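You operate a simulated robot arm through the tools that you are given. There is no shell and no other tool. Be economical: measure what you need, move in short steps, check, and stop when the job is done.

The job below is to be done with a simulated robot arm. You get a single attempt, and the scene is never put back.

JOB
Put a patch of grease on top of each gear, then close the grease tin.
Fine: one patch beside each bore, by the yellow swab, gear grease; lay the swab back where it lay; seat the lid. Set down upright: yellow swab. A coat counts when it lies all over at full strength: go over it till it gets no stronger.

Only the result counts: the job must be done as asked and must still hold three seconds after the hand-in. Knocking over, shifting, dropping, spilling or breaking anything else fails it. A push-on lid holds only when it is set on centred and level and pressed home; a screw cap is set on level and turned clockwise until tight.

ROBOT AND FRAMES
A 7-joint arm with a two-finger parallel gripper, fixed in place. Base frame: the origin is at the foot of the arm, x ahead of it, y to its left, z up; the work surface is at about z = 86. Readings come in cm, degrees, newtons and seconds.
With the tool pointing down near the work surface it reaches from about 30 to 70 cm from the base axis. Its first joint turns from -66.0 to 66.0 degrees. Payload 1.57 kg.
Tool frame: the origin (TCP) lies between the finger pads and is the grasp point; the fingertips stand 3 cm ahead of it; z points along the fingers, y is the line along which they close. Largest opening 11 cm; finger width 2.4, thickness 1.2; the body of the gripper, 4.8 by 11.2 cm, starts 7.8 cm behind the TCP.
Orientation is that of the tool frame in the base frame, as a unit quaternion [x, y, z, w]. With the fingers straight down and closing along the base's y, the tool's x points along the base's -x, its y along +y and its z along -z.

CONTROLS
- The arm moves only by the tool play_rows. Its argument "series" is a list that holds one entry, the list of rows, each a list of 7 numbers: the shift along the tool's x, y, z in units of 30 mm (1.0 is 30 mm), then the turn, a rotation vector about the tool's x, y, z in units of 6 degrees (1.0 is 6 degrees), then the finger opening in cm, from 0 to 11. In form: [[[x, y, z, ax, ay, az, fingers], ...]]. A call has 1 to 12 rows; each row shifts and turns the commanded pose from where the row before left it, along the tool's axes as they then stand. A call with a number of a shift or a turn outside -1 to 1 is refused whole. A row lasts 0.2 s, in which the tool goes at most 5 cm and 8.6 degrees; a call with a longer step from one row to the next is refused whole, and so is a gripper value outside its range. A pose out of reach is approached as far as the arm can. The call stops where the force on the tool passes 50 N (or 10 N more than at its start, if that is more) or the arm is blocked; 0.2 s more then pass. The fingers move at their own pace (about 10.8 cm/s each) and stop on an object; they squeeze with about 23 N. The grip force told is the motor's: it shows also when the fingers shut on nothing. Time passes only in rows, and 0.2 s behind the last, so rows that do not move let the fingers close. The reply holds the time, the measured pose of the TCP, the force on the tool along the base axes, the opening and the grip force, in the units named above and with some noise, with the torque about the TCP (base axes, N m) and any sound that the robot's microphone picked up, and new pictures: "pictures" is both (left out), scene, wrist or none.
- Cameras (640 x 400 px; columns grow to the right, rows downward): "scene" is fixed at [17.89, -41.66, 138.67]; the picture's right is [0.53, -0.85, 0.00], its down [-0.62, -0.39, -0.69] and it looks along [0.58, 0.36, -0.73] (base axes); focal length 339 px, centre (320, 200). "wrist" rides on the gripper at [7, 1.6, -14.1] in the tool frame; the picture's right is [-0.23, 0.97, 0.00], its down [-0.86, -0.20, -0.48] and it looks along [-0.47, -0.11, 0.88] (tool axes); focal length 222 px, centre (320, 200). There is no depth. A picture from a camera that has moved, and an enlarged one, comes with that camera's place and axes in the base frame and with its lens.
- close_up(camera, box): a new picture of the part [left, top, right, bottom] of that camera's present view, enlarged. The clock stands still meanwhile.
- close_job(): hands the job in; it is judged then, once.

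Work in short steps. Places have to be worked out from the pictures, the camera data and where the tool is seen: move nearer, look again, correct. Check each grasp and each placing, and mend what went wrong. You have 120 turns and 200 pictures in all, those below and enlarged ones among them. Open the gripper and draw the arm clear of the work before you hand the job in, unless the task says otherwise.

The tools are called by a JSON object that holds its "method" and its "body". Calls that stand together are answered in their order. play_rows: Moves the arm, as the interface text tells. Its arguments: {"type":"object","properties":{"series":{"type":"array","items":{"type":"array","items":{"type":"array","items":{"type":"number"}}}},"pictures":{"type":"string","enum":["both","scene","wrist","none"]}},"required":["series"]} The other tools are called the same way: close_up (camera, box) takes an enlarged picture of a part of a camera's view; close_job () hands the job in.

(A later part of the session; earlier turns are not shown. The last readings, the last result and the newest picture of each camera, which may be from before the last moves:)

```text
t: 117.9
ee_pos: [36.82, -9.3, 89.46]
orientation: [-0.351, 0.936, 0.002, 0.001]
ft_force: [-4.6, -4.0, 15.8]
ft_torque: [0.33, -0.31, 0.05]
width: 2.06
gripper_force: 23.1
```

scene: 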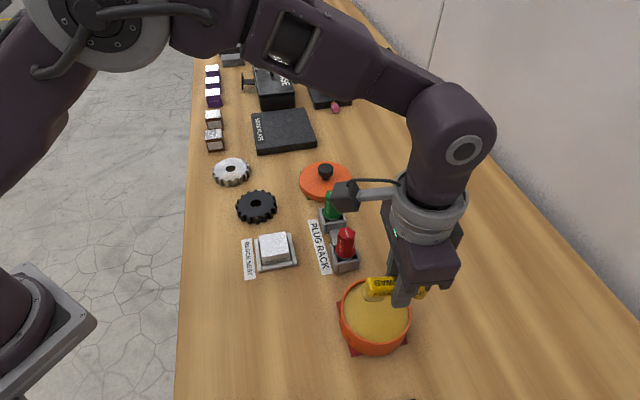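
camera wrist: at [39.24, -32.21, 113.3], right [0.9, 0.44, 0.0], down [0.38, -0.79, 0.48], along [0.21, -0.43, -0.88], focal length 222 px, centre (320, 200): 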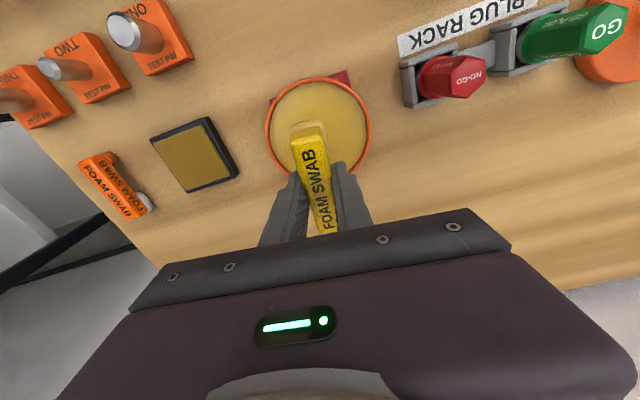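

The foot touches first: the swab is pitched foam-end up in the grip. Open gently so it settles flat, then rise to regrip height.

{"method": "play_rows", "body": {"series": [[[0, 0, 0, 0, 0, 0, 2.4], [0, 0, 0, 0, 0, 0, 3], [0, 0, -0.2, 0, 0, 0, 4], [0, 0, -0.15, 0, 0, 0, 4.5], [0, 0, 0, 0, 0, 0, 4.5]]]}}

{"method": "close_up", "body": {"camera": "scene", "box": [180, 200, 280, 300]}}

{"method": "close_up", "body": {"camera": "wrist", "box": [240, 80, 400, 240]}}

```text
t: 119.1
ee_pos: [36.86, -9.3, 90.35]
orientation: [-0.352, 0.936, 0.002, 0.001]
ft_force: [0.2, 0.5, 0.8]
ft_torque: [-0.01, -0.03, -0.01]
width: 4.5
gripper_force: 0.1
camera wrist: at [30.7, -12.76, 104.64], right [-0.47, 0.88, 0.0], down [0.77, 0.41, 0.48], along [0.42, 0.23, -0.88], focal length 222 px, centre (320, 200)
```

scene: 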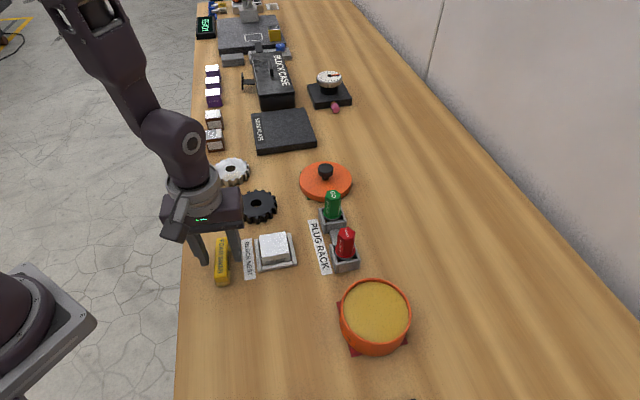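
wrist: 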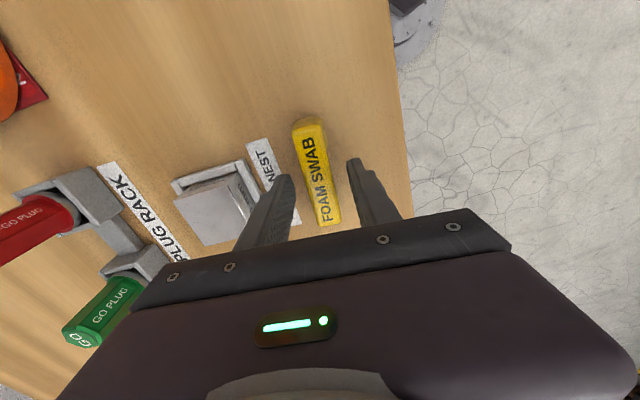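

```text
4.00 times, centred on (230, 250) of scene
camera zoom: at [17.89, -41.66, 138.67], right [0.53, -0.85, 0.0], down [-0.62, -0.39, -0.69], along [0.58, 0.36, -0.73], focal length 1355 px, centre (680, 0)
```

zoom: 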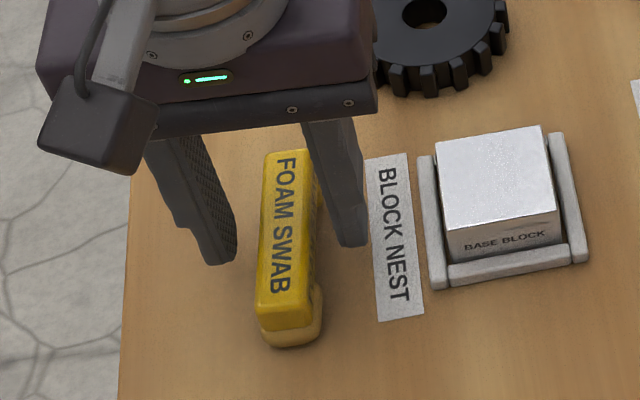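

```text
2.50 times, centred on (320, 160) of wrist
camera zoom: at [30.7, -12.76, 104.64], right [-0.47, 0.88, 0.0], down [0.77, 0.41, 0.48], along [0.42, 0.23, -0.88], focal length 555 px, centre (320, 300)
```

zoom: 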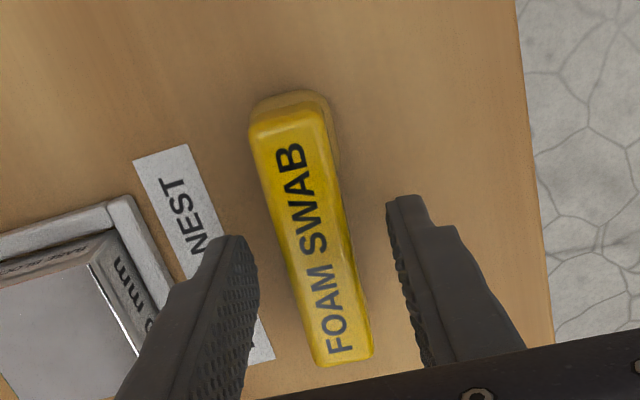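

It stands flat, matching its original place. I regrip directly above the foam (2.4 cm toward the foam end) so pressing no longer pitches it.

{"method": "play_rows", "body": {"series": [[[0.4, 0, 0, 0, 0, 0, 4.5], [0.4, 0, 0, 0, 0, 0, 4.5], [0, 0, 0, 0, 0, 0, 4.5], [0, 0, 0, 0, 0, 0, 2], [0, 0, 0, 0, 0, 0, 0], [0, 0, 0, 0, 0, 0, 0]]], "pictures": "none"}}

{"method": "close_up", "body": {"camera": "scene", "box": [180, 200, 280, 300]}}

{"method": "close_up", "body": {"camera": "wrist", "box": [240, 80, 400, 240]}}

```text
t: 120.5
ee_pos: [34.96, -10.89, 90.47]
orientation: [-0.352, 0.936, 0.003, 0.001]
ft_force: [0.0, 0.0, 0.1]
ft_torque: [-0.03, -0.03, -0.04]
width: 2.47
gripper_force: 22.8
```

```text
4.00 times, centred on (230, 250) of scene
camera zoom: at [17.89, -41.66, 138.67], right [0.53, -0.85, 0.0], down [-0.62, -0.39, -0.69], along [0.58, 0.36, -0.73], focal length 1355 px, centre (680, 0)
```

zoom: 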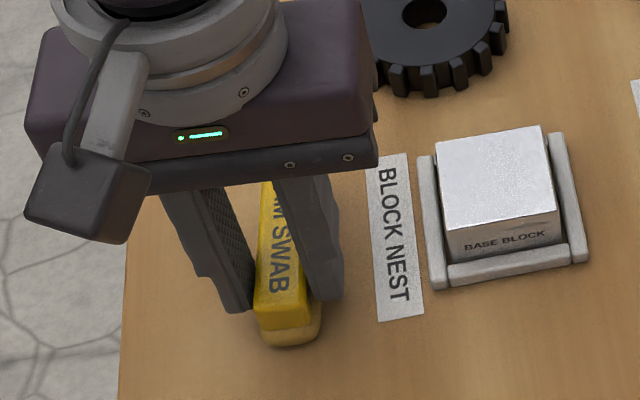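

```text
2.50 times, centred on (320, 160) of wrist
camera zoom: at [28.82, -14.39, 104.55], right [-0.47, 0.88, 0.0], down [0.77, 0.41, 0.48], along [0.42, 0.23, -0.88], focal length 555 px, centre (320, 300)
```

zoom: 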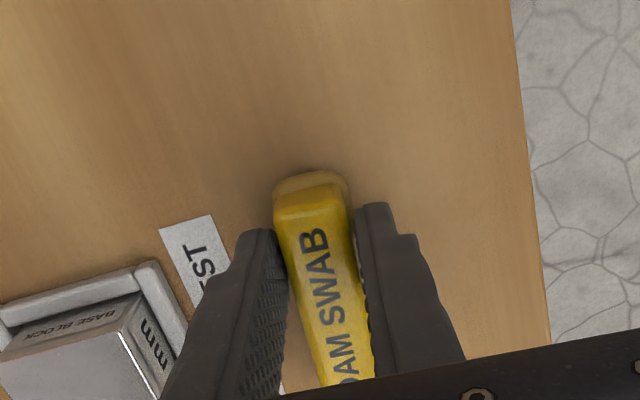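

Width 2.47 means it clamps the wider foam. Open, rise 3 mm, and clamp the bar instead.

{"method": "play_rows", "body": {"series": [[[0, 0, 0, 0, 0, 0, 4], [0, 0, -0.1, 0, 0, 0, 4], [0, 0, 0, 0, 0, 0, 4], [0, 0, 0, 0, 0, 0, 2], [0, 0, 0, 0, 0, 0, 0], [0, 0, 0, 0, 0, 0, 0]]], "pictures": "none"}}

```text
t: 121.9
ee_pos: [35.1, -10.75, 90.76]
orientation: [-0.352, 0.936, 0.002, 0.001]
ft_force: [0.0, -0.7, 1.8]
ft_torque: [0.03, -0.03, 0.0]
width: 2.08
gripper_force: 22.6
```

Now it clamps the bar (2.08) right above the foam, whose wider shoulders back up the fingertips. Lift and carry to the tin for a proper dip.

{"method": "play_rows", "body": {"series": [[[0, 0, -0.4, 0, 0, 0, 0], [0, 0, -0.9, 0, 0, 0, 0], [0, 0, -0.9, 0, 0, 0, 0], [0, 0, -0.9, 0, 0, 0, 0], [0.489, -0.981, 0, 0, 0, 0, 0], [0.489, -0.981, 0, 0, 0, 0, 0], [0.489, -0.981, 0, 0, 0, 0, 0], [0.489, -0.981, 0, 0, 0, 0, 0], [0.489, -0.981, 0, 0, 0, 0, 0], [0.489, -0.981, 0, 0, 0, 0, 0], [0.489, -0.981, 0, 0, 0, 0, 0], [0.489, -0.981, 0, 0, 0, 0, 0]]], "pictures": "none"}}

{"method": "play_rows", "body": {"series": [[[0, 0, 0, 0, 0, 0, 0], [0, 0, 0.8, 0, 0, 0, 0], [0, 0, 0, 0, 0, 0, 0]]]}}

{"method": "close_up", "body": {"camera": "scene", "box": [320, 240, 440, 360]}}

{"method": "close_up", "body": {"camera": "wrist", "box": [220, 40, 420, 240]}}

```text
t: 124.5
ee_pos: [41.62, -36.65, 99.77]
orientation: [-0.352, 0.936, 0.002, 0.001]
ft_force: [0.6, -0.1, 0.8]
ft_torque: [0.01, 0.02, 0.02]
width: 2.09
gripper_force: 22.8
```

```text
t: 125.3
ee_pos: [41.61, -36.59, 97.62]
orientation: [-0.352, 0.936, 0.002, 0.001]
ft_force: [0.4, 0.7, -0.1]
ft_torque: [0.01, 0.02, 0.01]
width: 2.07
gripper_force: 23.5
camera wrist: at [35.45, -40.04, 111.7], right [-0.47, 0.88, 0.0], down [0.77, 0.41, 0.48], along [0.42, 0.23, -0.88], focal length 222 px, centre (320, 200)
```

scene: 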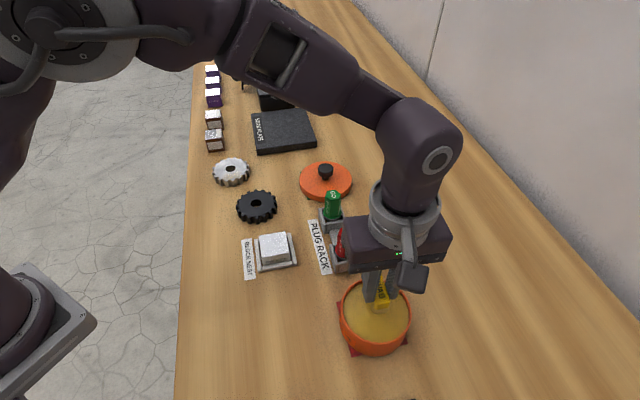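
wrist: 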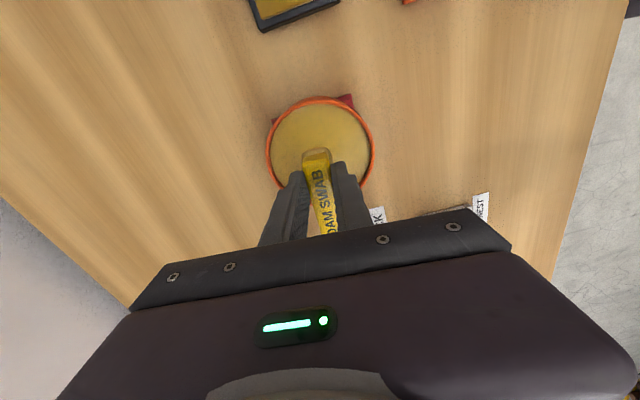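

```text
3.33 times, centred on (380, 300) of scene
camera zoom: at [17.89, -41.66, 138.67], right [0.53, -0.85, 0.0], down [-0.62, -0.39, -0.69], along [0.58, 0.36, -0.73], focal length 1129 px, centre (120, -133)
```

zoom: 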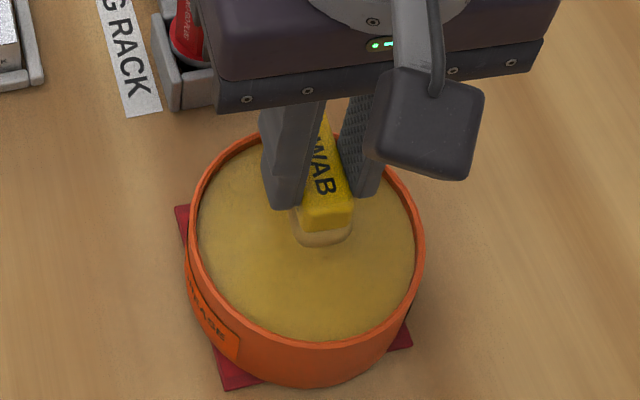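

```text
2.00 times, centred on (320, 140) of wrist
camera zoom: at [35.45, -40.04, 111.7], right [-0.47, 0.88, 0.0], down [0.77, 0.41, 0.48], along [0.42, 0.23, -0.88], focal length 444 px, centre (320, 320)
```

zoom: 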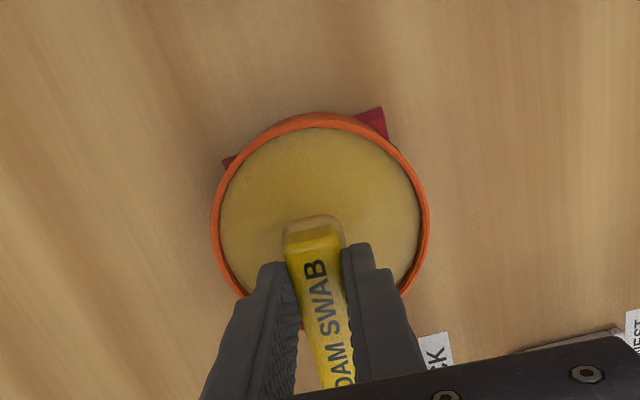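

Adjust 0.7 cm tailward, 0.3 sideways, tilt foam end down 5°, then lower toward the grease.

{"method": "play_rows", "body": {"series": [[[-0.22, 0.1, 0, 0, -0.83, 0, 0], [0.03, 0, 0.7, 0, 0, 0, 0], [0, 0, 0, 0, 0, 0, 0]]], "pictures": "none"}}

{"method": "close_up", "body": {"camera": "scene", "box": [330, 250, 430, 350]}}

{"method": "play_rows", "body": {"series": [[[0.003, 0, 0.05, 0, 0, 0, 0], [0.003, 0, 0.05, 0, 0, 0, 0], [0, 0, 0, 0, 0, 0, 0]]], "pictures": "none"}}

{"method": "play_rows", "body": {"series": [[[0.002, 0, 0.04, 0, 0, 0, 0], [0, 0, 0, 0, 0, 0, 0]]], "pictures": "none"}}

```text
t: 126.1
ee_pos: [42.0, -35.68, 95.64]
orientation: [-0.352, 0.935, 0.017, 0.042]
ft_force: [-0.6, 2.5, 10.4]
ft_torque: [0.02, 0.15, -0.05]
width: 2.07
gripper_force: 23.2
```

```text
4.00 times, centred on (380, 300) of scene
camera zoom: at [17.87, -41.64, 138.67], right [0.53, -0.85, 0.0], down [-0.62, -0.39, -0.69], along [0.58, 0.36, -0.73], focal length 1355 px, centre (80, -200)
```

zoom: 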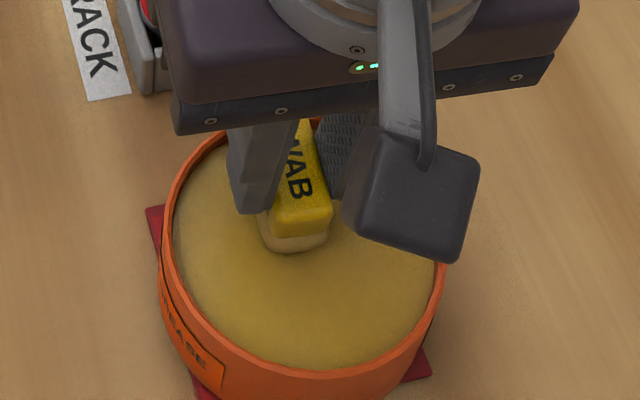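

```text
t: 126.9
ee_pos: [42.01, -35.71, 95.47]
orientation: [-0.351, 0.935, 0.016, 0.042]
ft_force: [-1.2, 2.3, 25.3]
ft_torque: [-0.21, 0.36, -0.06]
width: 2.09
gripper_force: 23.1
```

```text
t: 127.5
ee_pos: [41.98, -35.67, 95.27]
orientation: [-0.351, 0.935, 0.015, 0.043]
ft_force: [-0.5, 4.3, 47.0]
ft_torque: [-0.4, 0.61, -0.07]
width: 2.05
gripper_force: 23.1
```

Solid foam contact with the grease (contact at ~90.8). Ease off, level the foam on the surface, dwell, then lift.

{"method": "play_rows", "body": {"series": [[[0, 0, -0.07, 0, 0, 0, 0], [0, 0, 0, 0, 0.3, 0, 0], [0, 0, 0, 0, 0, 0, 0], [0, 0, -0.01, 0, 0.3, 0, 0], [0, 0, 0, 0, 0, 0, 0], [0, 0, 0, 0, 0, 0, 0]]], "pictures": "none"}}

{"method": "play_rows", "body": {"series": [[[0, 0, -0.1, 0, 0, 0, 0], [0, 0, -0.8, 0, 0, 0, 0], [0, 0, -0.8, 0, 0.23, 0, 0], [0, 0, 0, 0, 0, 0, 0]]], "pictures": "none"}}

{"method": "close_up", "body": {"camera": "scene", "box": [330, 230, 430, 350]}}

```text
t: 128.9
ee_pos: [42.05, -35.62, 95.38]
orientation: [-0.351, 0.936, 0.007, 0.012]
ft_force: [-0.9, -0.5, -1.0]
ft_torque: [0.02, 0.01, 0.03]
width: 2.07
gripper_force: 22.6
```

```text
t: 129.9
ee_pos: [42.04, -35.77, 100.43]
orientation: [-0.352, 0.936, 0.002, 0.001]
ft_force: [0.7, 0.8, 0.3]
ft_torque: [0.0, 0.02, 0.01]
width: 2.08
gripper_force: 22.2
```

```text
3.33 times, centred on (380, 290) of scene
camera zoom: at [17.89, -41.66, 138.67], right [0.53, -0.85, 0.0], down [-0.62, -0.39, -0.69], along [0.58, 0.36, -0.73], focal length 1129 px, centre (120, -100)
```

zoom: 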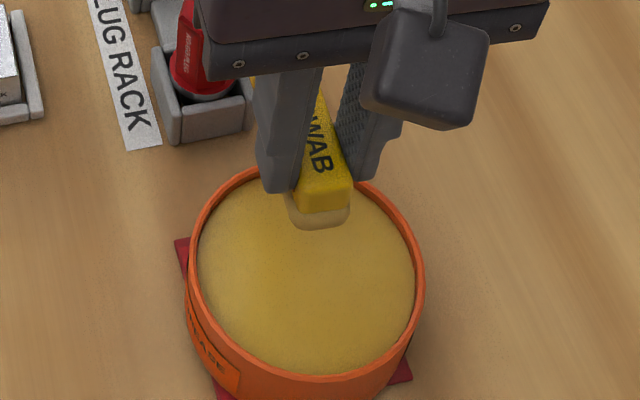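

Now to the black gear, its (-x,+y) side first, with the bar tangential so the foot stays off the gear.

{"method": "play_rows", "body": {"series": [[[-0.881, 0.644, 0, 0, 0, 0, 0], [-0.881, 0.644, 0, 0, 0, 0, 0], [-0.881, 0.644, 0, 0, 0, 0, 0], [-0.881, 0.644, 0, 0, 0, 0, 0], [-0.881, 0.644, 0, 0, 0, 0, 0], [-0.881, 0.644, 0, 0, 0, 0, 0], [-0.881, 0.644, 0, 0, 0, 0, 0], [-0.881, 0.644, 0, 0, 0, 0, 0], [-0.881, 0.644, 0, 0, 0, 0, 0], [-0.881, 0.644, 0, 0, 0, 0, 0], [0, 0, 0.8, 0, 0, 0, 0], [0, 0, 0.6, 0, 0, 0, 0]]], "pictures": "none"}}

{"method": "play_rows", "body": {"series": [[[0, 0, 0.6, 0, 0, 0, 0], [0, 0, 0, 0, 0, 0, 0]]], "pictures": "none"}}

{"method": "close_up", "body": {"camera": "scene", "box": [205, 150, 305, 250]}}

{"method": "close_up", "body": {"camera": "wrist", "box": [220, 40, 420, 240]}}

```text
t: 132.5
ee_pos: [49.16, -4.06, 96.56]
orientation: [-0.351, 0.936, 0.003, 0.001]
ft_force: [1.0, -0.8, -0.5]
ft_torque: [0.0, 0.01, -0.02]
width: 2.08
gripper_force: 23.5
```

```text
t: 133.1
ee_pos: [49.03, -3.86, 94.78]
orientation: [-0.352, 0.936, 0.002, 0.001]
ft_force: [1.1, -0.8, 0.1]
ft_torque: [-0.01, -0.01, 0.01]
width: 2.07
gripper_force: 23.0
```

```text
4.00 times, centred on (255, 200) of scene
camera zoom: at [17.89, -41.66, 138.67], right [0.53, -0.85, 0.0], down [-0.62, -0.39, -0.69], along [0.58, 0.36, -0.73], focal length 1355 px, centre (580, 200)
```

zoom: 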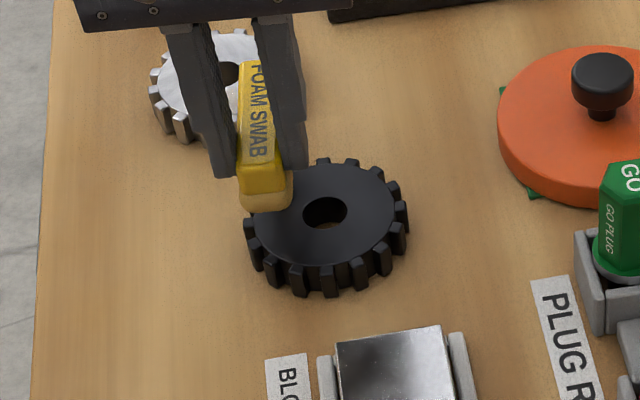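

```text
2.00 times, centred on (320, 140) of wrist
camera zoom: at [42.81, -7.35, 108.84], right [-0.47, 0.88, 0.0], down [0.77, 0.41, 0.48], along [0.42, 0.23, -0.88], focal length 444 px, centre (320, 320)
```

zoom: 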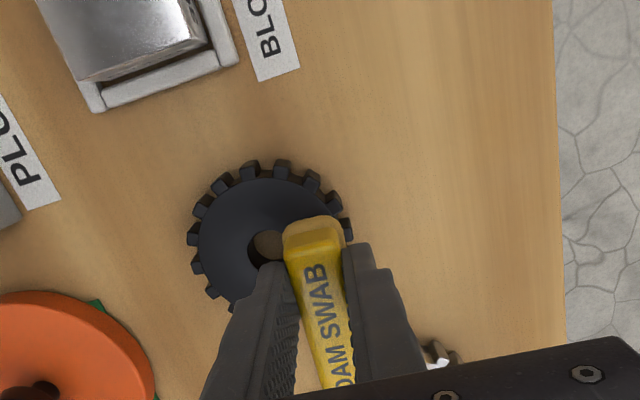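

{"method": "play_rows", "body": {"series": [[[0, 0, 0.4, 0, 0, 0, 0], [0, 0, 0.18, 0, 0, 0, 0], [0, 0, 0, 0, 0, 0, 0]]], "pictures": "none"}}

{"method": "play_rows", "body": {"series": [[[0, 0, 0.04, 0, 0, 0, 0], [0, 0, 0, 0, 0, 0, 0]]], "pictures": "none"}}

{"method": "play_rows", "body": {"series": [[[0, 0, 0.04, 0, 0, 0, 0], [0, 0, 0, 0, 0, 0, 0]]], "pictures": "none"}}

{"method": "play_rows", "body": {"series": [[[0, 0, 0.03, 0, 0, 0, 0], [0, 0, 0, 0, 0, 0, 0]]], "pictures": "none"}}

```text
t: 133.9
ee_pos: [48.95, -3.82, 92.69]
orientation: [-0.352, 0.936, 0.002, 0.001]
ft_force: [-0.7, 0.8, -0.1]
ft_torque: [0.03, -0.02, 0.03]
width: 2.07
gripper_force: 23.1
```

```text
t: 134.5
ee_pos: [48.97, -3.67, 92.66]
orientation: [-0.352, 0.936, 0.003, 0.001]
ft_force: [0.4, 0.1, -0.6]
ft_torque: [0.0, -0.02, -0.01]
width: 2.05
gripper_force: 23.3
```

```text
t: 135.1
ee_pos: [49.09, -3.79, 92.62]
orientation: [-0.352, 0.936, 0.002, 0.002]
ft_force: [-6.9, -0.8, 28.9]
ft_torque: [0.07, 0.17, 0.03]
width: 2.1
gripper_force: 22.8
```

```text
t: 135.7
ee_pos: [49.08, -3.86, 92.45]
orientation: [-0.352, 0.936, 0.002, 0.002]
ft_force: [-7.4, -2.0, 46.7]
ft_torque: [-0.05, 0.08, -0.02]
width: 2.06
gripper_force: 22.8
```

Firm contact right under the grip. Ease off, small strokes, lift and look.

{"method": "play_rows", "body": {"series": [[[0, 0, -0.04, 0, 0, 0, 0], [0.03, 0, -0.01, 0, 0, 0, 0], [0.03, 0, 0, 0, 0, 0, 0], [-0.03, 0, 0, 0, 0, 0, 0], [-0.03, 0, 0, 0, 0, 0, 0], [0, 0, 0, 0, 0, 0, 0]]], "pictures": "none"}}

{"method": "play_rows", "body": {"series": [[[0, 0, -0.1, 0, 0, 0, 0], [0, 0, -0.8, 0, 0, 0, 0], [0, 0, -0.8, 0, 0, 0, 0], [-0.8, 0, 0, 0, 0, 0, 0], [0, 0, 0, 0, 0, 0, 0]]], "pictures": "none"}}

{"method": "close_up", "body": {"camera": "scene", "box": [237, 187, 277, 217]}}

{"method": "close_up", "body": {"camera": "wrist", "box": [240, 40, 380, 180]}}

```text
t: 137.1
ee_pos: [49.01, -3.69, 92.59]
orientation: [-0.352, 0.936, 0.002, -0.001]
ft_force: [1.3, 4.1, 19.1]
ft_torque: [0.19, -0.17, 0.01]
width: 2.06
gripper_force: 22.8
```

```text
t: 138.3
ee_pos: [50.95, -2.39, 97.51]
orientation: [-0.352, 0.936, 0.002, 0.001]
ft_force: [-0.2, -0.7, -0.8]
ft_torque: [0.02, -0.01, 0.02]
width: 2.06
gripper_force: 23.5
```

```text
13.33 times, centred on (257, 202) of scene
camera zoom: at [17.89, -41.66, 138.67], right [0.53, -0.85, 0.0], down [-0.62, -0.39, -0.69], along [0.58, 0.36, -0.73], focal length 4516 px, centre (1160, 173)
```

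zoom: 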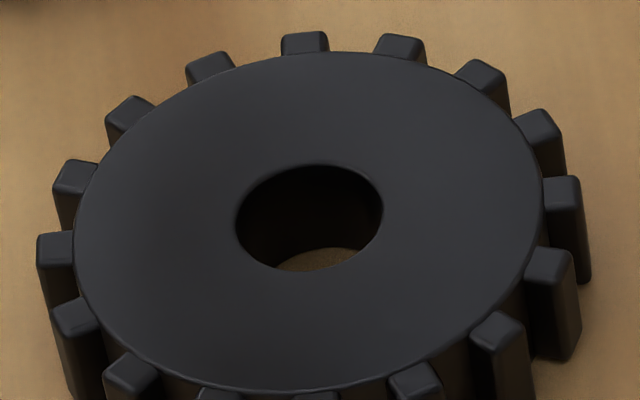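

```text
2.86 times, centred on (310, 110) of wrist
camera zoom: at [44.65, -5.86, 111.84], right [-0.47, 0.88, 0.0], down [0.77, 0.41, 0.48], along [0.42, 0.23, -0.88], focal length 635 px, centre (349, 457)
```

zoom: 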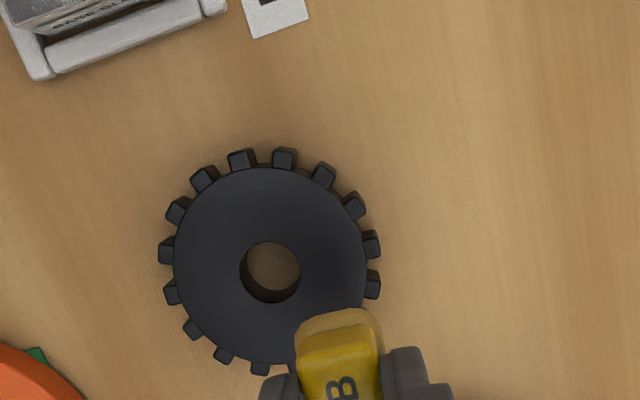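

No mark there either. Next: the (-x,-y) side (n≈235°), with the tail at -35°.

{"method": "play_rows", "body": {"series": [[[0.785, -0.51, 0, 0, 0, 0, 0], [0.785, -0.51, 0, 0, 0, 0, 0], [0, 0, 0, 0, 0, 0.98, 0], [0, 0, 0, 0, 0, 0.98, 0], [0, 0, 0, 0, 0, 0.98, 0], [0, 0, 0, 0, 0, 0.98, 0], [0, 0, 0, 0, 0, 0.98, 0], [0, 0, 0, 0, 0, 0.98, 0], [0, 0, 0, 0, 0, 0.98, 0], [0, 0, 0, 0, 0, 0.98, 0], [0, 0, 0, 0, 0, 0.98, 0], [0, 0, 0, 0, 0, 0.98, 0]]], "pictures": "none"}}

{"method": "play_rows", "body": {"series": [[[0, 0, 0, 0, 0, 0.98, 0], [0, 0, 0, 0, 0, 0.98, 0], [0, 0, 0, 0, 0, 0.94, 0], [0, 0, 0.7, 0, 0, 0, 0], [0, 0, 0.6, 0, 0, 0, 0], [0, 0, 0, 0, 0, 0, 0]]], "pictures": "none"}}

{"method": "close_up", "body": {"camera": "scene", "box": [215, 160, 315, 260]}}

{"method": "close_up", "body": {"camera": "wrist", "box": [220, 40, 420, 240]}}

```text
t: 140.9
ee_pos: [49.36, -7.53, 97.7]
orientation: [0.154, 0.988, 0.003, 0.001]
ft_force: [-0.2, 0.5, -0.4]
ft_torque: [-0.02, 0.05, 0.0]
width: 2.06
gripper_force: 23.2
```

```text
t: 142.3
ee_pos: [49.38, -7.71, 94.01]
orientation: [0.3, 0.954, 0.003, -0.001]
ft_force: [-0.1, 0.3, 0.2]
ft_torque: [0.04, 0.0, 0.01]
width: 2.07
gripper_force: 23.3
```

```text
4.00 times, centred on (265, 210) of scene
camera zoom: at [17.89, -41.66, 138.67], right [0.53, -0.85, 0.0], down [-0.62, -0.39, -0.69], along [0.58, 0.36, -0.73], focal length 1355 px, centre (540, 160)
```

zoom: 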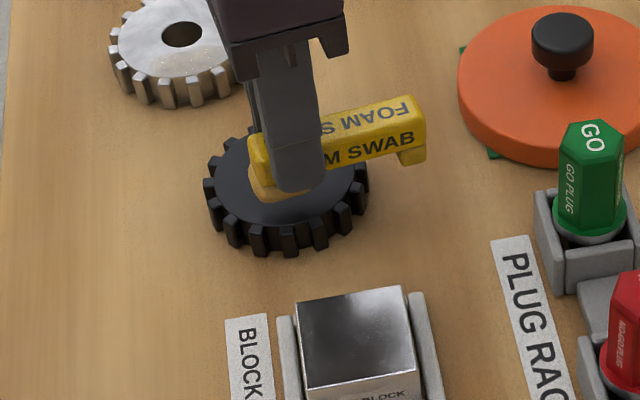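

```text
2.00 times, centred on (320, 140) of wrist
camera zoom: at [44.73, -2.53, 108.18], right [0.75, 0.67, 0.0], down [0.59, -0.66, 0.48], along [0.32, -0.35, -0.88], focal length 444 px, centre (320, 320)
```

zoom: 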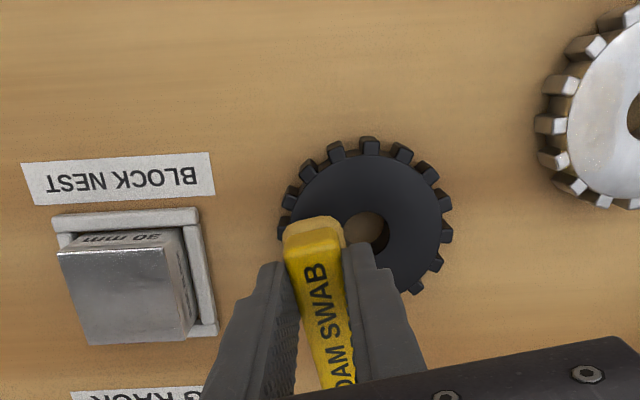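

{"method": "play_rows", "body": {"series": [[[0, 0, 0.3, 0, 0, 0, 0], [0, 0, 0.1, 0, 0, 0, 0], [0, 0, 0, 0, 0, 0, 0]]], "pictures": "none"}}

{"method": "play_rows", "body": {"series": [[[0, 0, 0.03, 0, 0, 0, 0], [0, 0, 0, 0, 0, 0, 0]]], "pictures": "none"}}

{"method": "play_rows", "body": {"series": [[[0, 0, 0.03, 0, 0, 0, 0], [0, 0, 0, 0, 0, 0, 0]]], "pictures": "none"}}

```text
t: 143.1
ee_pos: [49.42, -7.73, 92.7]
orientation: [0.301, 0.954, 0.002, -0.001]
ft_force: [0.2, 0.5, -0.3]
ft_torque: [-0.01, -0.03, 0.0]
width: 2.07
gripper_force: 22.8
```

```text
t: 143.7
ee_pos: [49.36, -7.79, 92.71]
orientation: [0.301, 0.954, 0.002, 0.0]
ft_force: [-1.1, -1.3, 6.8]
ft_torque: [-0.14, 0.05, -0.01]
width: 2.07
gripper_force: 22.9
```

```text
t: 144.3
ee_pos: [49.41, -7.82, 92.58]
orientation: [0.301, 0.954, 0.002, 0.001]
ft_force: [-2.6, -6.1, 21.3]
ft_torque: [-0.3, 0.01, -0.04]
width: 2.08
gripper_force: 23.2
```

Contact ~21 N. Small strokes then lift and look.

{"method": "play_rows", "body": {"series": [[[0, 0.03, -0.02, 0, 0, 0, 0], [0, 0.03, 0, 0, 0, 0, 0], [0, -0.03, 0, 0, 0, 0, 0], [0, -0.03, 0, 0, 0, 0, 0], [0.03, 0, 0, 0, 0, 0, 0], [-0.03, 0, 0, 0, 0, 0, 0], [0, 0, 0, 0, 0, 0, 0]]], "pictures": "none"}}

{"method": "play_rows", "body": {"series": [[[0, 0, -0.1, 0, 0, 0, 0], [0, 0, -0.8, 0, 0, 0, 0], [0, 0, -0.8, 0, 0, 0, 0], [-0.8, 0, 0, 0, 0, 0, 0], [0, 0, 0, 0, 0, 0, 0]]], "pictures": "none"}}

{"method": "close_up", "body": {"camera": "scene", "box": [237, 187, 277, 217]}}

{"method": "close_up", "body": {"camera": "wrist", "box": [270, 20, 410, 160]}}

```text
t: 145.9
ee_pos: [49.45, -7.49, 92.54]
orientation: [0.3, 0.954, 0.002, 0.001]
ft_force: [8.2, 2.1, 28.3]
ft_torque: [0.0, -0.59, 0.07]
width: 2.08
gripper_force: 22.5
```

```text
t: 147.1
ee_pos: [51.32, -9.04, 97.62]
orientation: [0.3, 0.954, 0.001, -0.001]
ft_force: [-0.6, 0.8, 0.2]
ft_torque: [0.02, 0.01, 0.01]
width: 2.09
gripper_force: 23.1
```

```text
13.33 times, centred on (257, 202) of scene
camera zoom: at [17.89, -41.66, 138.67], right [0.53, -0.85, 0.0], down [-0.62, -0.39, -0.69], along [0.58, 0.36, -0.73], focal length 4516 px, centre (1160, 173)
```

zoom: 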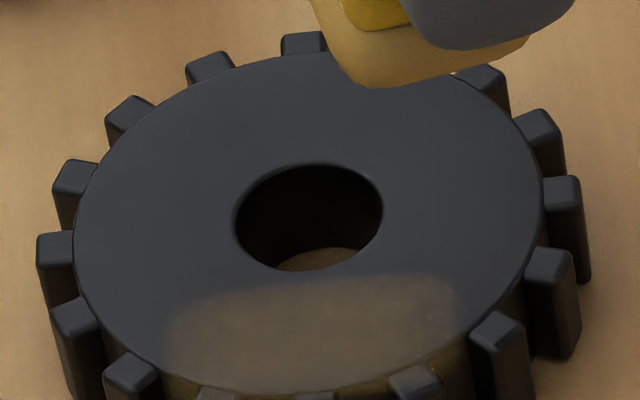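

```text
2.86 times, centred on (340, 90) of wrist
camera zoom: at [46.74, -3.78, 111.81], right [0.74, 0.67, 0.0], down [0.59, -0.66, 0.48], along [0.32, -0.35, -0.88], focal length 635 px, centre (263, 514)
```

zoom: 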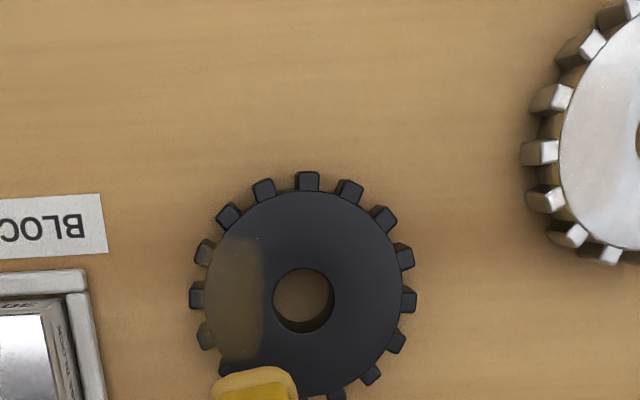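

A clear patch appears on the black gear's (-0.74,-0.67) side: same world direction as silver. I go over it, first at its upper end.

{"method": "play_rows", "body": {"series": [[[0.58, 0.04, 0, 0, 0, 0, 0], [0.58, 0.04, 0, 0, 0, 0, 0], [0, 0, 0.8, 0, 0, 0, 0], [0, 0, 0.8, 0, 0, 0, 0], [0, 0, 0.06, 0, 0, 0, 0], [0, 0, 0, 0, 0, 0, 0]]], "pictures": "none"}}

{"method": "play_rows", "body": {"series": [[[0, 0, 0.02, 0, 0, 0, 0], [0, 0, 0, 0, 0, 0, 0]]], "pictures": "none"}}

```text
t: 148.5
ee_pos: [48.39, -6.79, 92.61]
orientation: [0.301, 0.954, 0.002, 0.0]
ft_force: [-5.9, 2.1, 19.7]
ft_torque: [-0.21, -0.26, -0.01]
width: 2.09
gripper_force: 22.5
```

```text
t: 149.1
ee_pos: [48.52, -6.86, 92.69]
orientation: [0.301, 0.954, 0.002, 0.0]
ft_force: [-6.9, 1.4, 24.1]
ft_torque: [-0.03, 0.27, -0.01]
width: 2.08
gripper_force: 22.7
```

{"method": "play_rows", "body": {"series": [[[0, 0.03, 0, 0, 0, 0, 0], [0, -0.03, 0, 0, 0, 0, 0], [0, 0, -0.12, 0, 0, 0, 0], [-0.25, 0.05, 0, 0, 0, 0, 0], [0, 0, 0.11, 0, 0, 0, 0], [0, 0, 0.01, 0, 0, 0, 0], [0, 0.03, 0, 0, 0, 0, 0], [0, -0.03, 0, 0, 0, 0, 0], [0, 0, -0.12, 0, 0, 0, 0], [-0.25, -0.08, 0, 0, 0, 0, 0], [0, 0, 0.11, 0, 0, 0, 0], [0, 0, 0.01, 0, 0, 0, 0]]], "pictures": "none"}}

{"method": "play_rows", "body": {"series": [[[0, 0.03, 0, 0, 0, 0, 0], [0, -0.03, 0, 0, 0, 0, 0], [0, 0, -0.12, 0, 0, 0, 0], [0, 0, -0.8, 0, 0, 0, 0], [0, 0, -0.8, 0, 0, 0, 0], [-0.6, 0, 0, 0, 0, 0, 0], [0, 0, 0, 0, 0, 0, 0]]], "pictures": "none"}}

{"method": "close_up", "body": {"camera": "scene", "box": [237, 187, 277, 217]}}

{"method": "close_up", "body": {"camera": "wrist", "box": [270, 0, 410, 140]}}

```text
t: 151.7
ee_pos: [49.84, -7.88, 92.61]
orientation: [0.301, 0.954, 0.002, 0.0]
ft_force: [-0.8, -1.6, 6.5]
ft_torque: [-0.18, 0.02, -0.01]
width: 2.09
gripper_force: 22.7
```

```text
t: 153.3
ee_pos: [51.27, -8.8, 97.81]
orientation: [0.301, 0.954, 0.002, 0.0]
ft_force: [-0.8, -0.6, -1.1]
ft_torque: [-0.01, 0.0, 0.01]
width: 2.1
gripper_force: 23.2
```

```text
13.33 times, centred on (257, 202) of scene
camera zoom: at [17.89, -41.66, 138.67], right [0.53, -0.85, 0.0], down [-0.62, -0.39, -0.69], along [0.58, 0.36, -0.73], focal length 4516 px, centre (1160, 173)
```

zoom: 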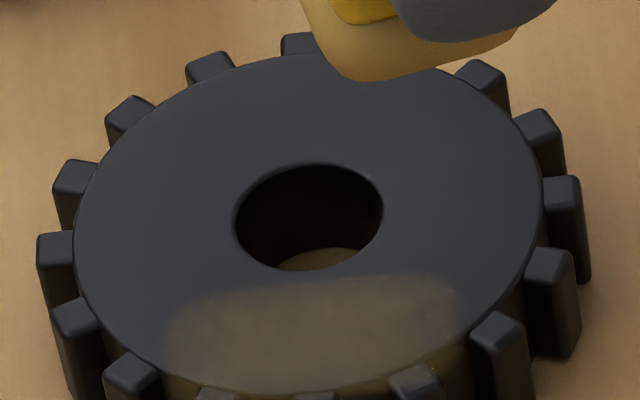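

```text
2.86 times, centred on (340, 70) of wrist
camera zoom: at [46.65, -3.63, 111.95], right [0.74, 0.67, 0.0], down [0.59, -0.66, 0.48], along [0.32, -0.35, -0.88], focal length 635 px, centre (263, 571)
```

zoom: 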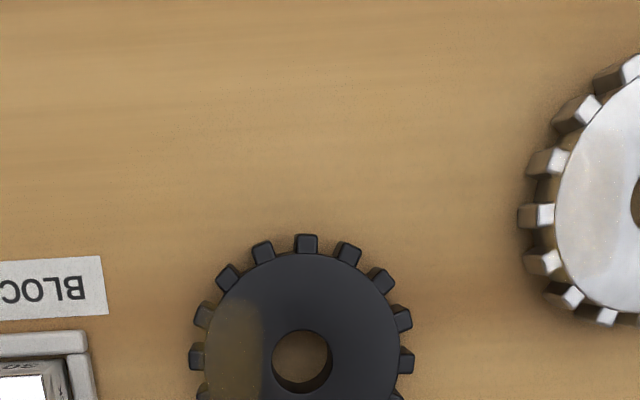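

Little change — near saturation. Take a tight color reference, then do one more pass to verify it gets no stronger.

{"method": "close_up", "body": {"camera": "scene", "box": [245, 205, 269, 217]}}

{"method": "play_rows", "body": {"series": [[[0.6, 0, 0, 0, 0, 0, 0], [0.12, 0.02, 0.8, 0, 0, 0, 0], [0, 0, 0.8, 0, 0, 0, 0], [0, 0, 0.11, 0, 0, 0, 0], [0, 0, 0.02, 0, 0, 0, 0], [0, 0, 0, 0, 0, 0, 0]]], "pictures": "none"}}

```text
16.00 times, centred on (257, 211) of scene
camera zoom: at [17.89, -41.66, 138.67], right [0.53, -0.85, 0.0], down [-0.62, -0.39, -0.69], along [0.58, 0.36, -0.73], focal length 5419 px, centre (1328, 24)
```

zoom: 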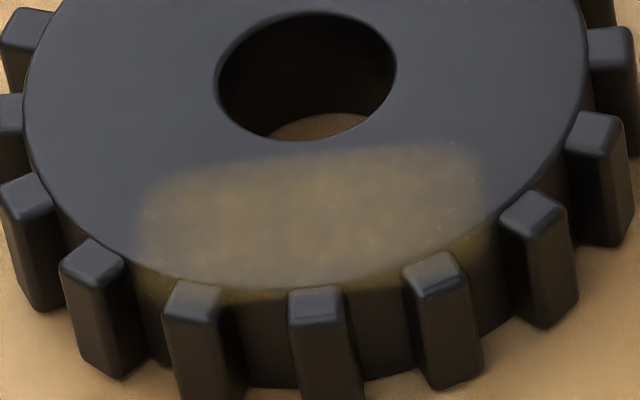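

```text
t: 154.7
ee_pos: [49.68, -7.44, 92.59]
orientation: [0.301, 0.954, 0.003, 0.0]
ft_force: [-2.1, 0.1, 13.0]
ft_torque: [-0.01, 0.0, -0.01]
width: 2.09
gripper_force: 23.4
```

{"method": "play_rows", "body": {"series": [[[0, 0.03, 0.01, 0, 0, 0, 0], [0, -0.03, 0, 0, 0, 0, 0], [0, 0, -0.12, 0, 0, 0, 0], [0.35, -0.04, 0, 0, 0, 0, 0], [0, 0, 0.12, 0, 0, 0, 0], [0, 0.03, 0, 0, 0, 0, 0], [0, -0.03, 0, 0, 0, 0, 0], [0, 0, -0.12, 0, 0, 0, 0], [-0.75, 0.08, 0, 0, 0, 0, 0], [0, 0, 0.12, 0, 0, 0, 0], [0, 0.03, 0, 0, 0, 0, 0], [0, -0.03, 0, 0, 0, 0, 0]]], "pictures": "none"}}

{"method": "play_rows", "body": {"series": [[[0, 0, -0.12, 0, 0, 0, 0], [0.4, -0.1, 0, 0, 0, 0, 0], [0, 0, 0.12, 0, 0, 0, 0], [0, 0.03, 0, 0, 0, 0, 0], [0, -0.03, 0, 0, 0, 0, 0], [0, 0.03, 0, 0, 0, 0, 0], [0, -0.03, 0, 0, 0, 0, 0], [0, 0, -0.12, 0, 0, 0, 0], [0, 0, -0.8, 0, 0, 0, 0], [0, 0, -0.8, 0, 0, 0, 0], [-0.7, 0, 0, 0, 0, 0, 0], [0, 0, 0, 0, 0, 0, 0]]], "pictures": "none"}}

{"method": "close_up", "body": {"camera": "scene", "box": [245, 205, 269, 217]}}

```text
t: 157.3
ee_pos: [50.7, -8.15, 92.49]
orientation: [0.301, 0.954, 0.003, 0.002]
ft_force: [0.2, 1.5, 31.3]
ft_torque: [0.02, 0.03, -0.03]
width: 2.1
gripper_force: 23.4
```

```text
t: 158.6
ee_pos: [49.51, -7.72, 92.46]
orientation: [0.301, 0.954, 0.002, -0.001]
ft_force: [-3.5, -0.2, 12.6]
ft_torque: [0.04, 0.12, 0.0]
width: 2.08
gripper_force: 22.9
stopped in row 6: the force on the tool passed its limit at 52 N (the readings are from after the stop); the commanded pose is now the measured one
```

```text
16.00 times, centred on (257, 211) of scene
camera zoom: at [17.86, -41.65, 138.67], right [0.53, -0.85, 0.0], down [-0.62, -0.39, -0.69], along [0.58, 0.36, -0.73], focal length 5419 px, centre (1328, 24)
```

zoom: 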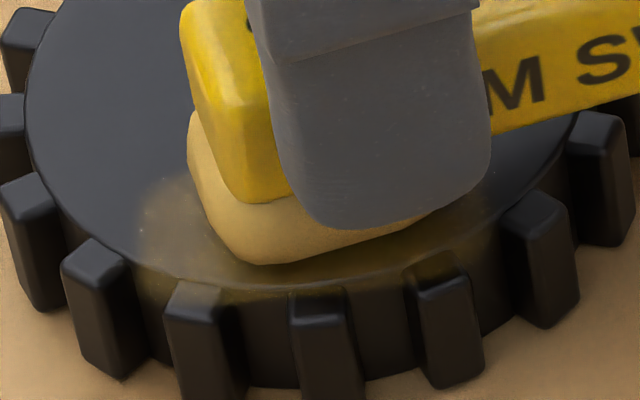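

Lift and compare.

{"method": "play_rows", "body": {"series": [[[0, 0, -0.12, 0, 0, 0, 0], [0, 0, -0.8, 0, 0, 0, 0], [0, 0, -0.8, 0, 0, 0, 0], [-0.7, 0, 0, 0, 0, 0, 0], [0, 0, 0, 0, 0, 0, 0]]], "pictures": "none"}}

{"method": "close_up", "body": {"camera": "scene", "box": [245, 205, 269, 217]}}

{"method": "close_up", "body": {"camera": "scene", "box": [220, 165, 244, 180]}}

```text
t: 159.8
ee_pos: [51.22, -9.03, 97.74]
orientation: [0.3, 0.954, 0.002, 0.0]
ft_force: [0.6, 0.1, -0.7]
ft_torque: [0.0, -0.04, 0.0]
width: 2.06
gripper_force: 22.7
```

```text
16.00 times, centred on (257, 211) of scene
camera zoom: at [17.89, -41.66, 138.67], right [0.53, -0.85, 0.0], down [-0.62, -0.39, -0.69], along [0.58, 0.36, -0.73], focal length 5419 px, centre (1328, 24)
```

zoom: 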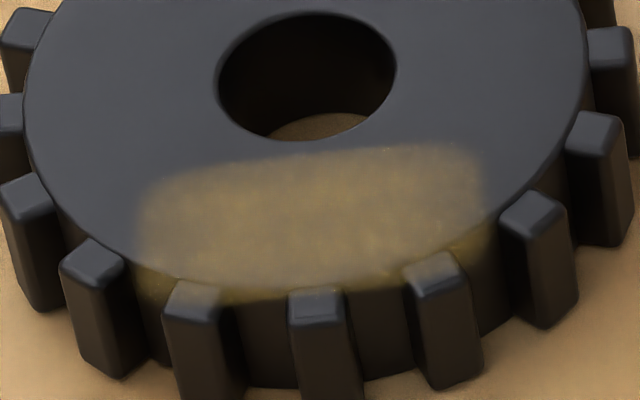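

```text
16.00 times, centred on (232, 172) of scene
camera zoom: at [17.89, -41.66, 138.67], right [0.53, -0.85, 0.0], down [-0.62, -0.39, -0.69], along [0.58, 0.36, -0.73], focal length 5419 px, centre (1728, 640)
```

zoom: 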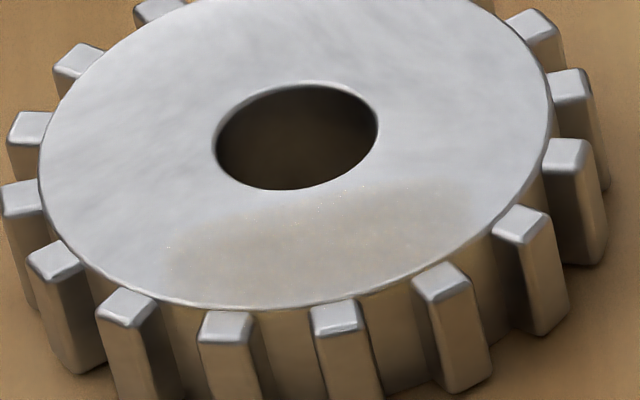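

It did get stronger, so passes accumulate. I run several more gentle passes over the three positions on the black patch.

{"method": "play_rows", "body": {"series": [[[0.7, 0, 0, 0, 0, 0, 0], [0, 0, 0.8, 0, 0, 0, 0], [0, 0, 0.8, 0, 0, 0, 0], [0, 0, 0.11, 0, 0, 0, 0], [0, 0, 0.01, 0, 0, 0, 0], [0, 0, 0, 0, 0, 0, 0]]], "pictures": "none"}}

{"method": "play_rows", "body": {"series": [[[0, 0.05, 0, 0, 0, 0, 0], [0, -0.05, 0, 0, 0, 0, 0], [0, -0.05, 0, 0, 0, 0, 0], [0, 0.05, 0, 0, 0, 0, 0], [0, 0.05, 0, 0, 0, 0, 0], [0, -0.05, 0, 0, 0, 0, 0], [0, -0.05, 0, 0, 0, 0, 0], [0, 0.05, 0, 0, 0, 0, 0], [0, 0, -0.12, 0, 0, 0, 0], [0.35, -0.04, 0, 0, 0, 0, 0], [0, 0, 0.11, 0, 0, 0, 0]]], "pictures": "none"}}

{"method": "play_rows", "body": {"series": [[[0, 0.05, 0, 0, 0, 0, 0], [0, -0.05, 0, 0, 0, 0, 0], [0, -0.05, 0, 0, 0, 0, 0], [0, 0.05, 0, 0, 0, 0, 0], [0, 0.05, 0, 0, 0, 0, 0], [0, -0.05, 0, 0, 0, 0, 0], [0, 0, -0.12, 0, 0, 0, 0], [-0.75, 0.08, 0, 0, 0, 0, 0], [0, 0, 0.12, 0, 0, 0, 0]]], "pictures": "none"}}

{"method": "play_rows", "body": {"series": [[[0, 0.05, 0, 0, 0, 0, 0], [0, -0.05, 0, 0, 0, 0, 0], [0, -0.05, 0, 0, 0, 0, 0], [0, 0.05, 0, 0, 0, 0, 0], [0, 0.05, 0, 0, 0, 0, 0], [0, -0.05, 0, 0, 0, 0, 0], [0, 0, -0.12, 0, 0, 0, 0], [0.4, -0.04, 0, 0, 0, 0, 0], [0, 0, 0.12, 0, 0, 0, 0]]], "pictures": "none"}}

```text
t: 161.2
ee_pos: [49.49, -7.57, 92.5]
orientation: [0.301, 0.954, 0.003, 0.0]
ft_force: [-3.1, -0.2, 12.8]
ft_torque: [0.02, 0.1, 0.02]
width: 2.1
gripper_force: 22.7
```

```text
t: 163.6
ee_pos: [48.59, -7.16, 92.52]
orientation: [0.3, 0.954, 0.002, 0.0]
ft_force: [-2.7, 2.8, 20.3]
ft_torque: [0.07, 0.17, 0.0]
width: 2.08
gripper_force: 23.3
```

```text
t: 165.6
ee_pos: [50.67, -8.23, 92.63]
orientation: [0.301, 0.954, 0.002, 0.001]
ft_force: [-7.4, 1.9, 31.8]
ft_torque: [0.04, 0.48, -0.01]
width: 2.07
gripper_force: 23.3
```

```text
t: 167.6
ee_pos: [49.42, -7.63, 92.47]
orientation: [0.302, 0.953, 0.002, -0.001]
ft_force: [-2.7, 0.2, 6.9]
ft_torque: [-0.02, 0.05, 0.0]
width: 2.06
gripper_force: 23.3
```

Smooth. Repeat one more full round, then lift and compare.

{"method": "play_rows", "body": {"series": [[[0, 0.05, 0.015, 0, 0, 0, 0], [0, -0.05, 0, 0, 0, 0, 0], [0, -0.05, 0, 0, 0, 0, 0], [0, 0.05, 0, 0, 0, 0, 0], [0, 0.05, 0, 0, 0, 0, 0], [0, -0.05, 0, 0, 0, 0, 0], [0, -0.05, 0, 0, 0, 0, 0], [0, 0.05, 0, 0, 0, 0, 0], [0, 0, -0.12, 0, 0, 0, 0], [0.35, -0.04, 0, 0, 0, 0, 0], [0, 0, 0.11, 0, 0, 0, 0]]], "pictures": "none"}}

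{"method": "play_rows", "body": {"series": [[[0, 0.05, 0, 0, 0, 0, 0], [0, -0.05, 0, 0, 0, 0, 0], [0, -0.05, 0, 0, 0, 0, 0], [0, 0.05, 0, 0, 0, 0, 0], [0, 0.05, 0, 0, 0, 0, 0], [0, -0.05, 0, 0, 0, 0, 0], [0, 0, -0.12, 0, 0, 0, 0], [-0.75, 0.08, 0, 0, 0, 0, 0], [0, 0, 0.12, 0, 0, 0, 0]]], "pictures": "none"}}

{"method": "play_rows", "body": {"series": [[[0, 0.05, 0, 0, 0, 0, 0], [0, -0.05, 0, 0, 0, 0, 0], [0, -0.05, 0, 0, 0, 0, 0], [0, 0.05, 0, 0, 0, 0, 0], [0, 0.05, 0, 0, 0, 0, 0], [0, -0.05, 0, 0, 0, 0, 0], [0, 0, -0.12, 0, 0, 0, 0], [0.4, -0.04, 0, 0, 0, 0, 0], [0, 0, 0.12, 0, 0, 0, 0]]], "pictures": "none"}}

{"method": "play_rows", "body": {"series": [[[0, 0, -0.12, 0, 0, 0, 0], [0, 0, -0.8, 0, 0, 0, 0], [0, 0, -0.8, 0, 0, 0, 0], [-0.7, 0, 0, 0, 0, 0, 0], [0, 0, 0, 0, 0, 0, 0]]], "pictures": "none"}}

{"method": "close_up", "body": {"camera": "scene", "box": [245, 205, 269, 217]}}

{"method": "close_up", "body": {"camera": "scene", "box": [225, 155, 295, 195]}}

```text
t: 170.0
ee_pos: [48.42, -7.26, 92.52]
orientation: [0.301, 0.954, 0.001, 0.0]
ft_force: [-0.6, 0.8, 1.4]
ft_torque: [-0.06, 0.02, 0.0]
width: 2.1
gripper_force: 22.8
```

```text
t: 172.0
ee_pos: [50.53, -8.17, 92.56]
orientation: [0.301, 0.954, 0.003, -0.001]
ft_force: [-3.5, 3.3, 14.1]
ft_torque: [0.02, 0.21, -0.02]
width: 2.08
gripper_force: 23.5
```

```text
t: 174.0
ee_pos: [49.63, -7.7, 92.51]
orientation: [0.301, 0.954, 0.003, -0.001]
ft_force: [-4.0, 1.2, 19.1]
ft_torque: [0.08, 0.14, 0.0]
width: 2.07
gripper_force: 23.0
```

```text
t: 175.2
ee_pos: [51.24, -8.9, 97.64]
orientation: [0.3, 0.954, 0.002, 0.0]
ft_force: [-0.2, 0.1, -0.4]
ft_torque: [-0.01, -0.01, 0.03]
width: 2.07
gripper_force: 23.2
```

```text
16.00 times, centred on (257, 211) of scene
camera zoom: at [17.89, -41.66, 138.67], right [0.53, -0.85, 0.0], down [-0.62, -0.39, -0.69], along [0.58, 0.36, -0.73], focal length 5419 px, centre (1328, 24)
```

zoom: 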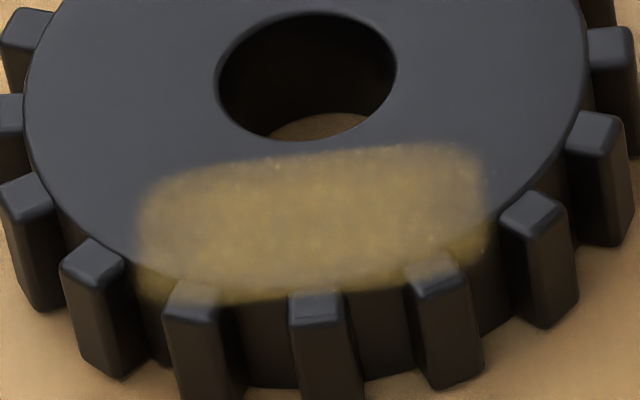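

```text
9.14 times, centred on (260, 175) of scene
camera zoom: at [17.89, -41.66, 138.67], right [0.53, -0.85, 0.0], down [-0.62, -0.39, -0.69], along [0.58, 0.36, -0.73], focal length 3096 px, centre (869, 429)
```

zoom: 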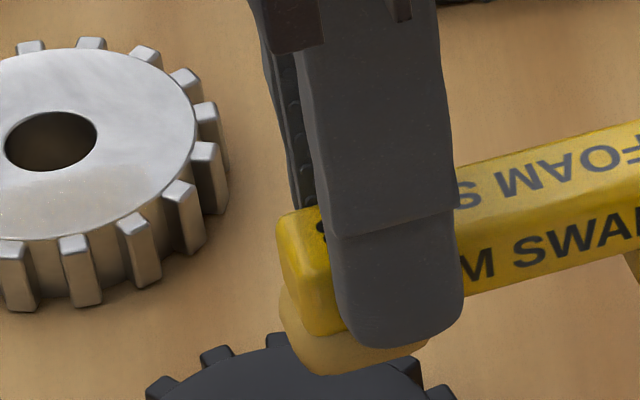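

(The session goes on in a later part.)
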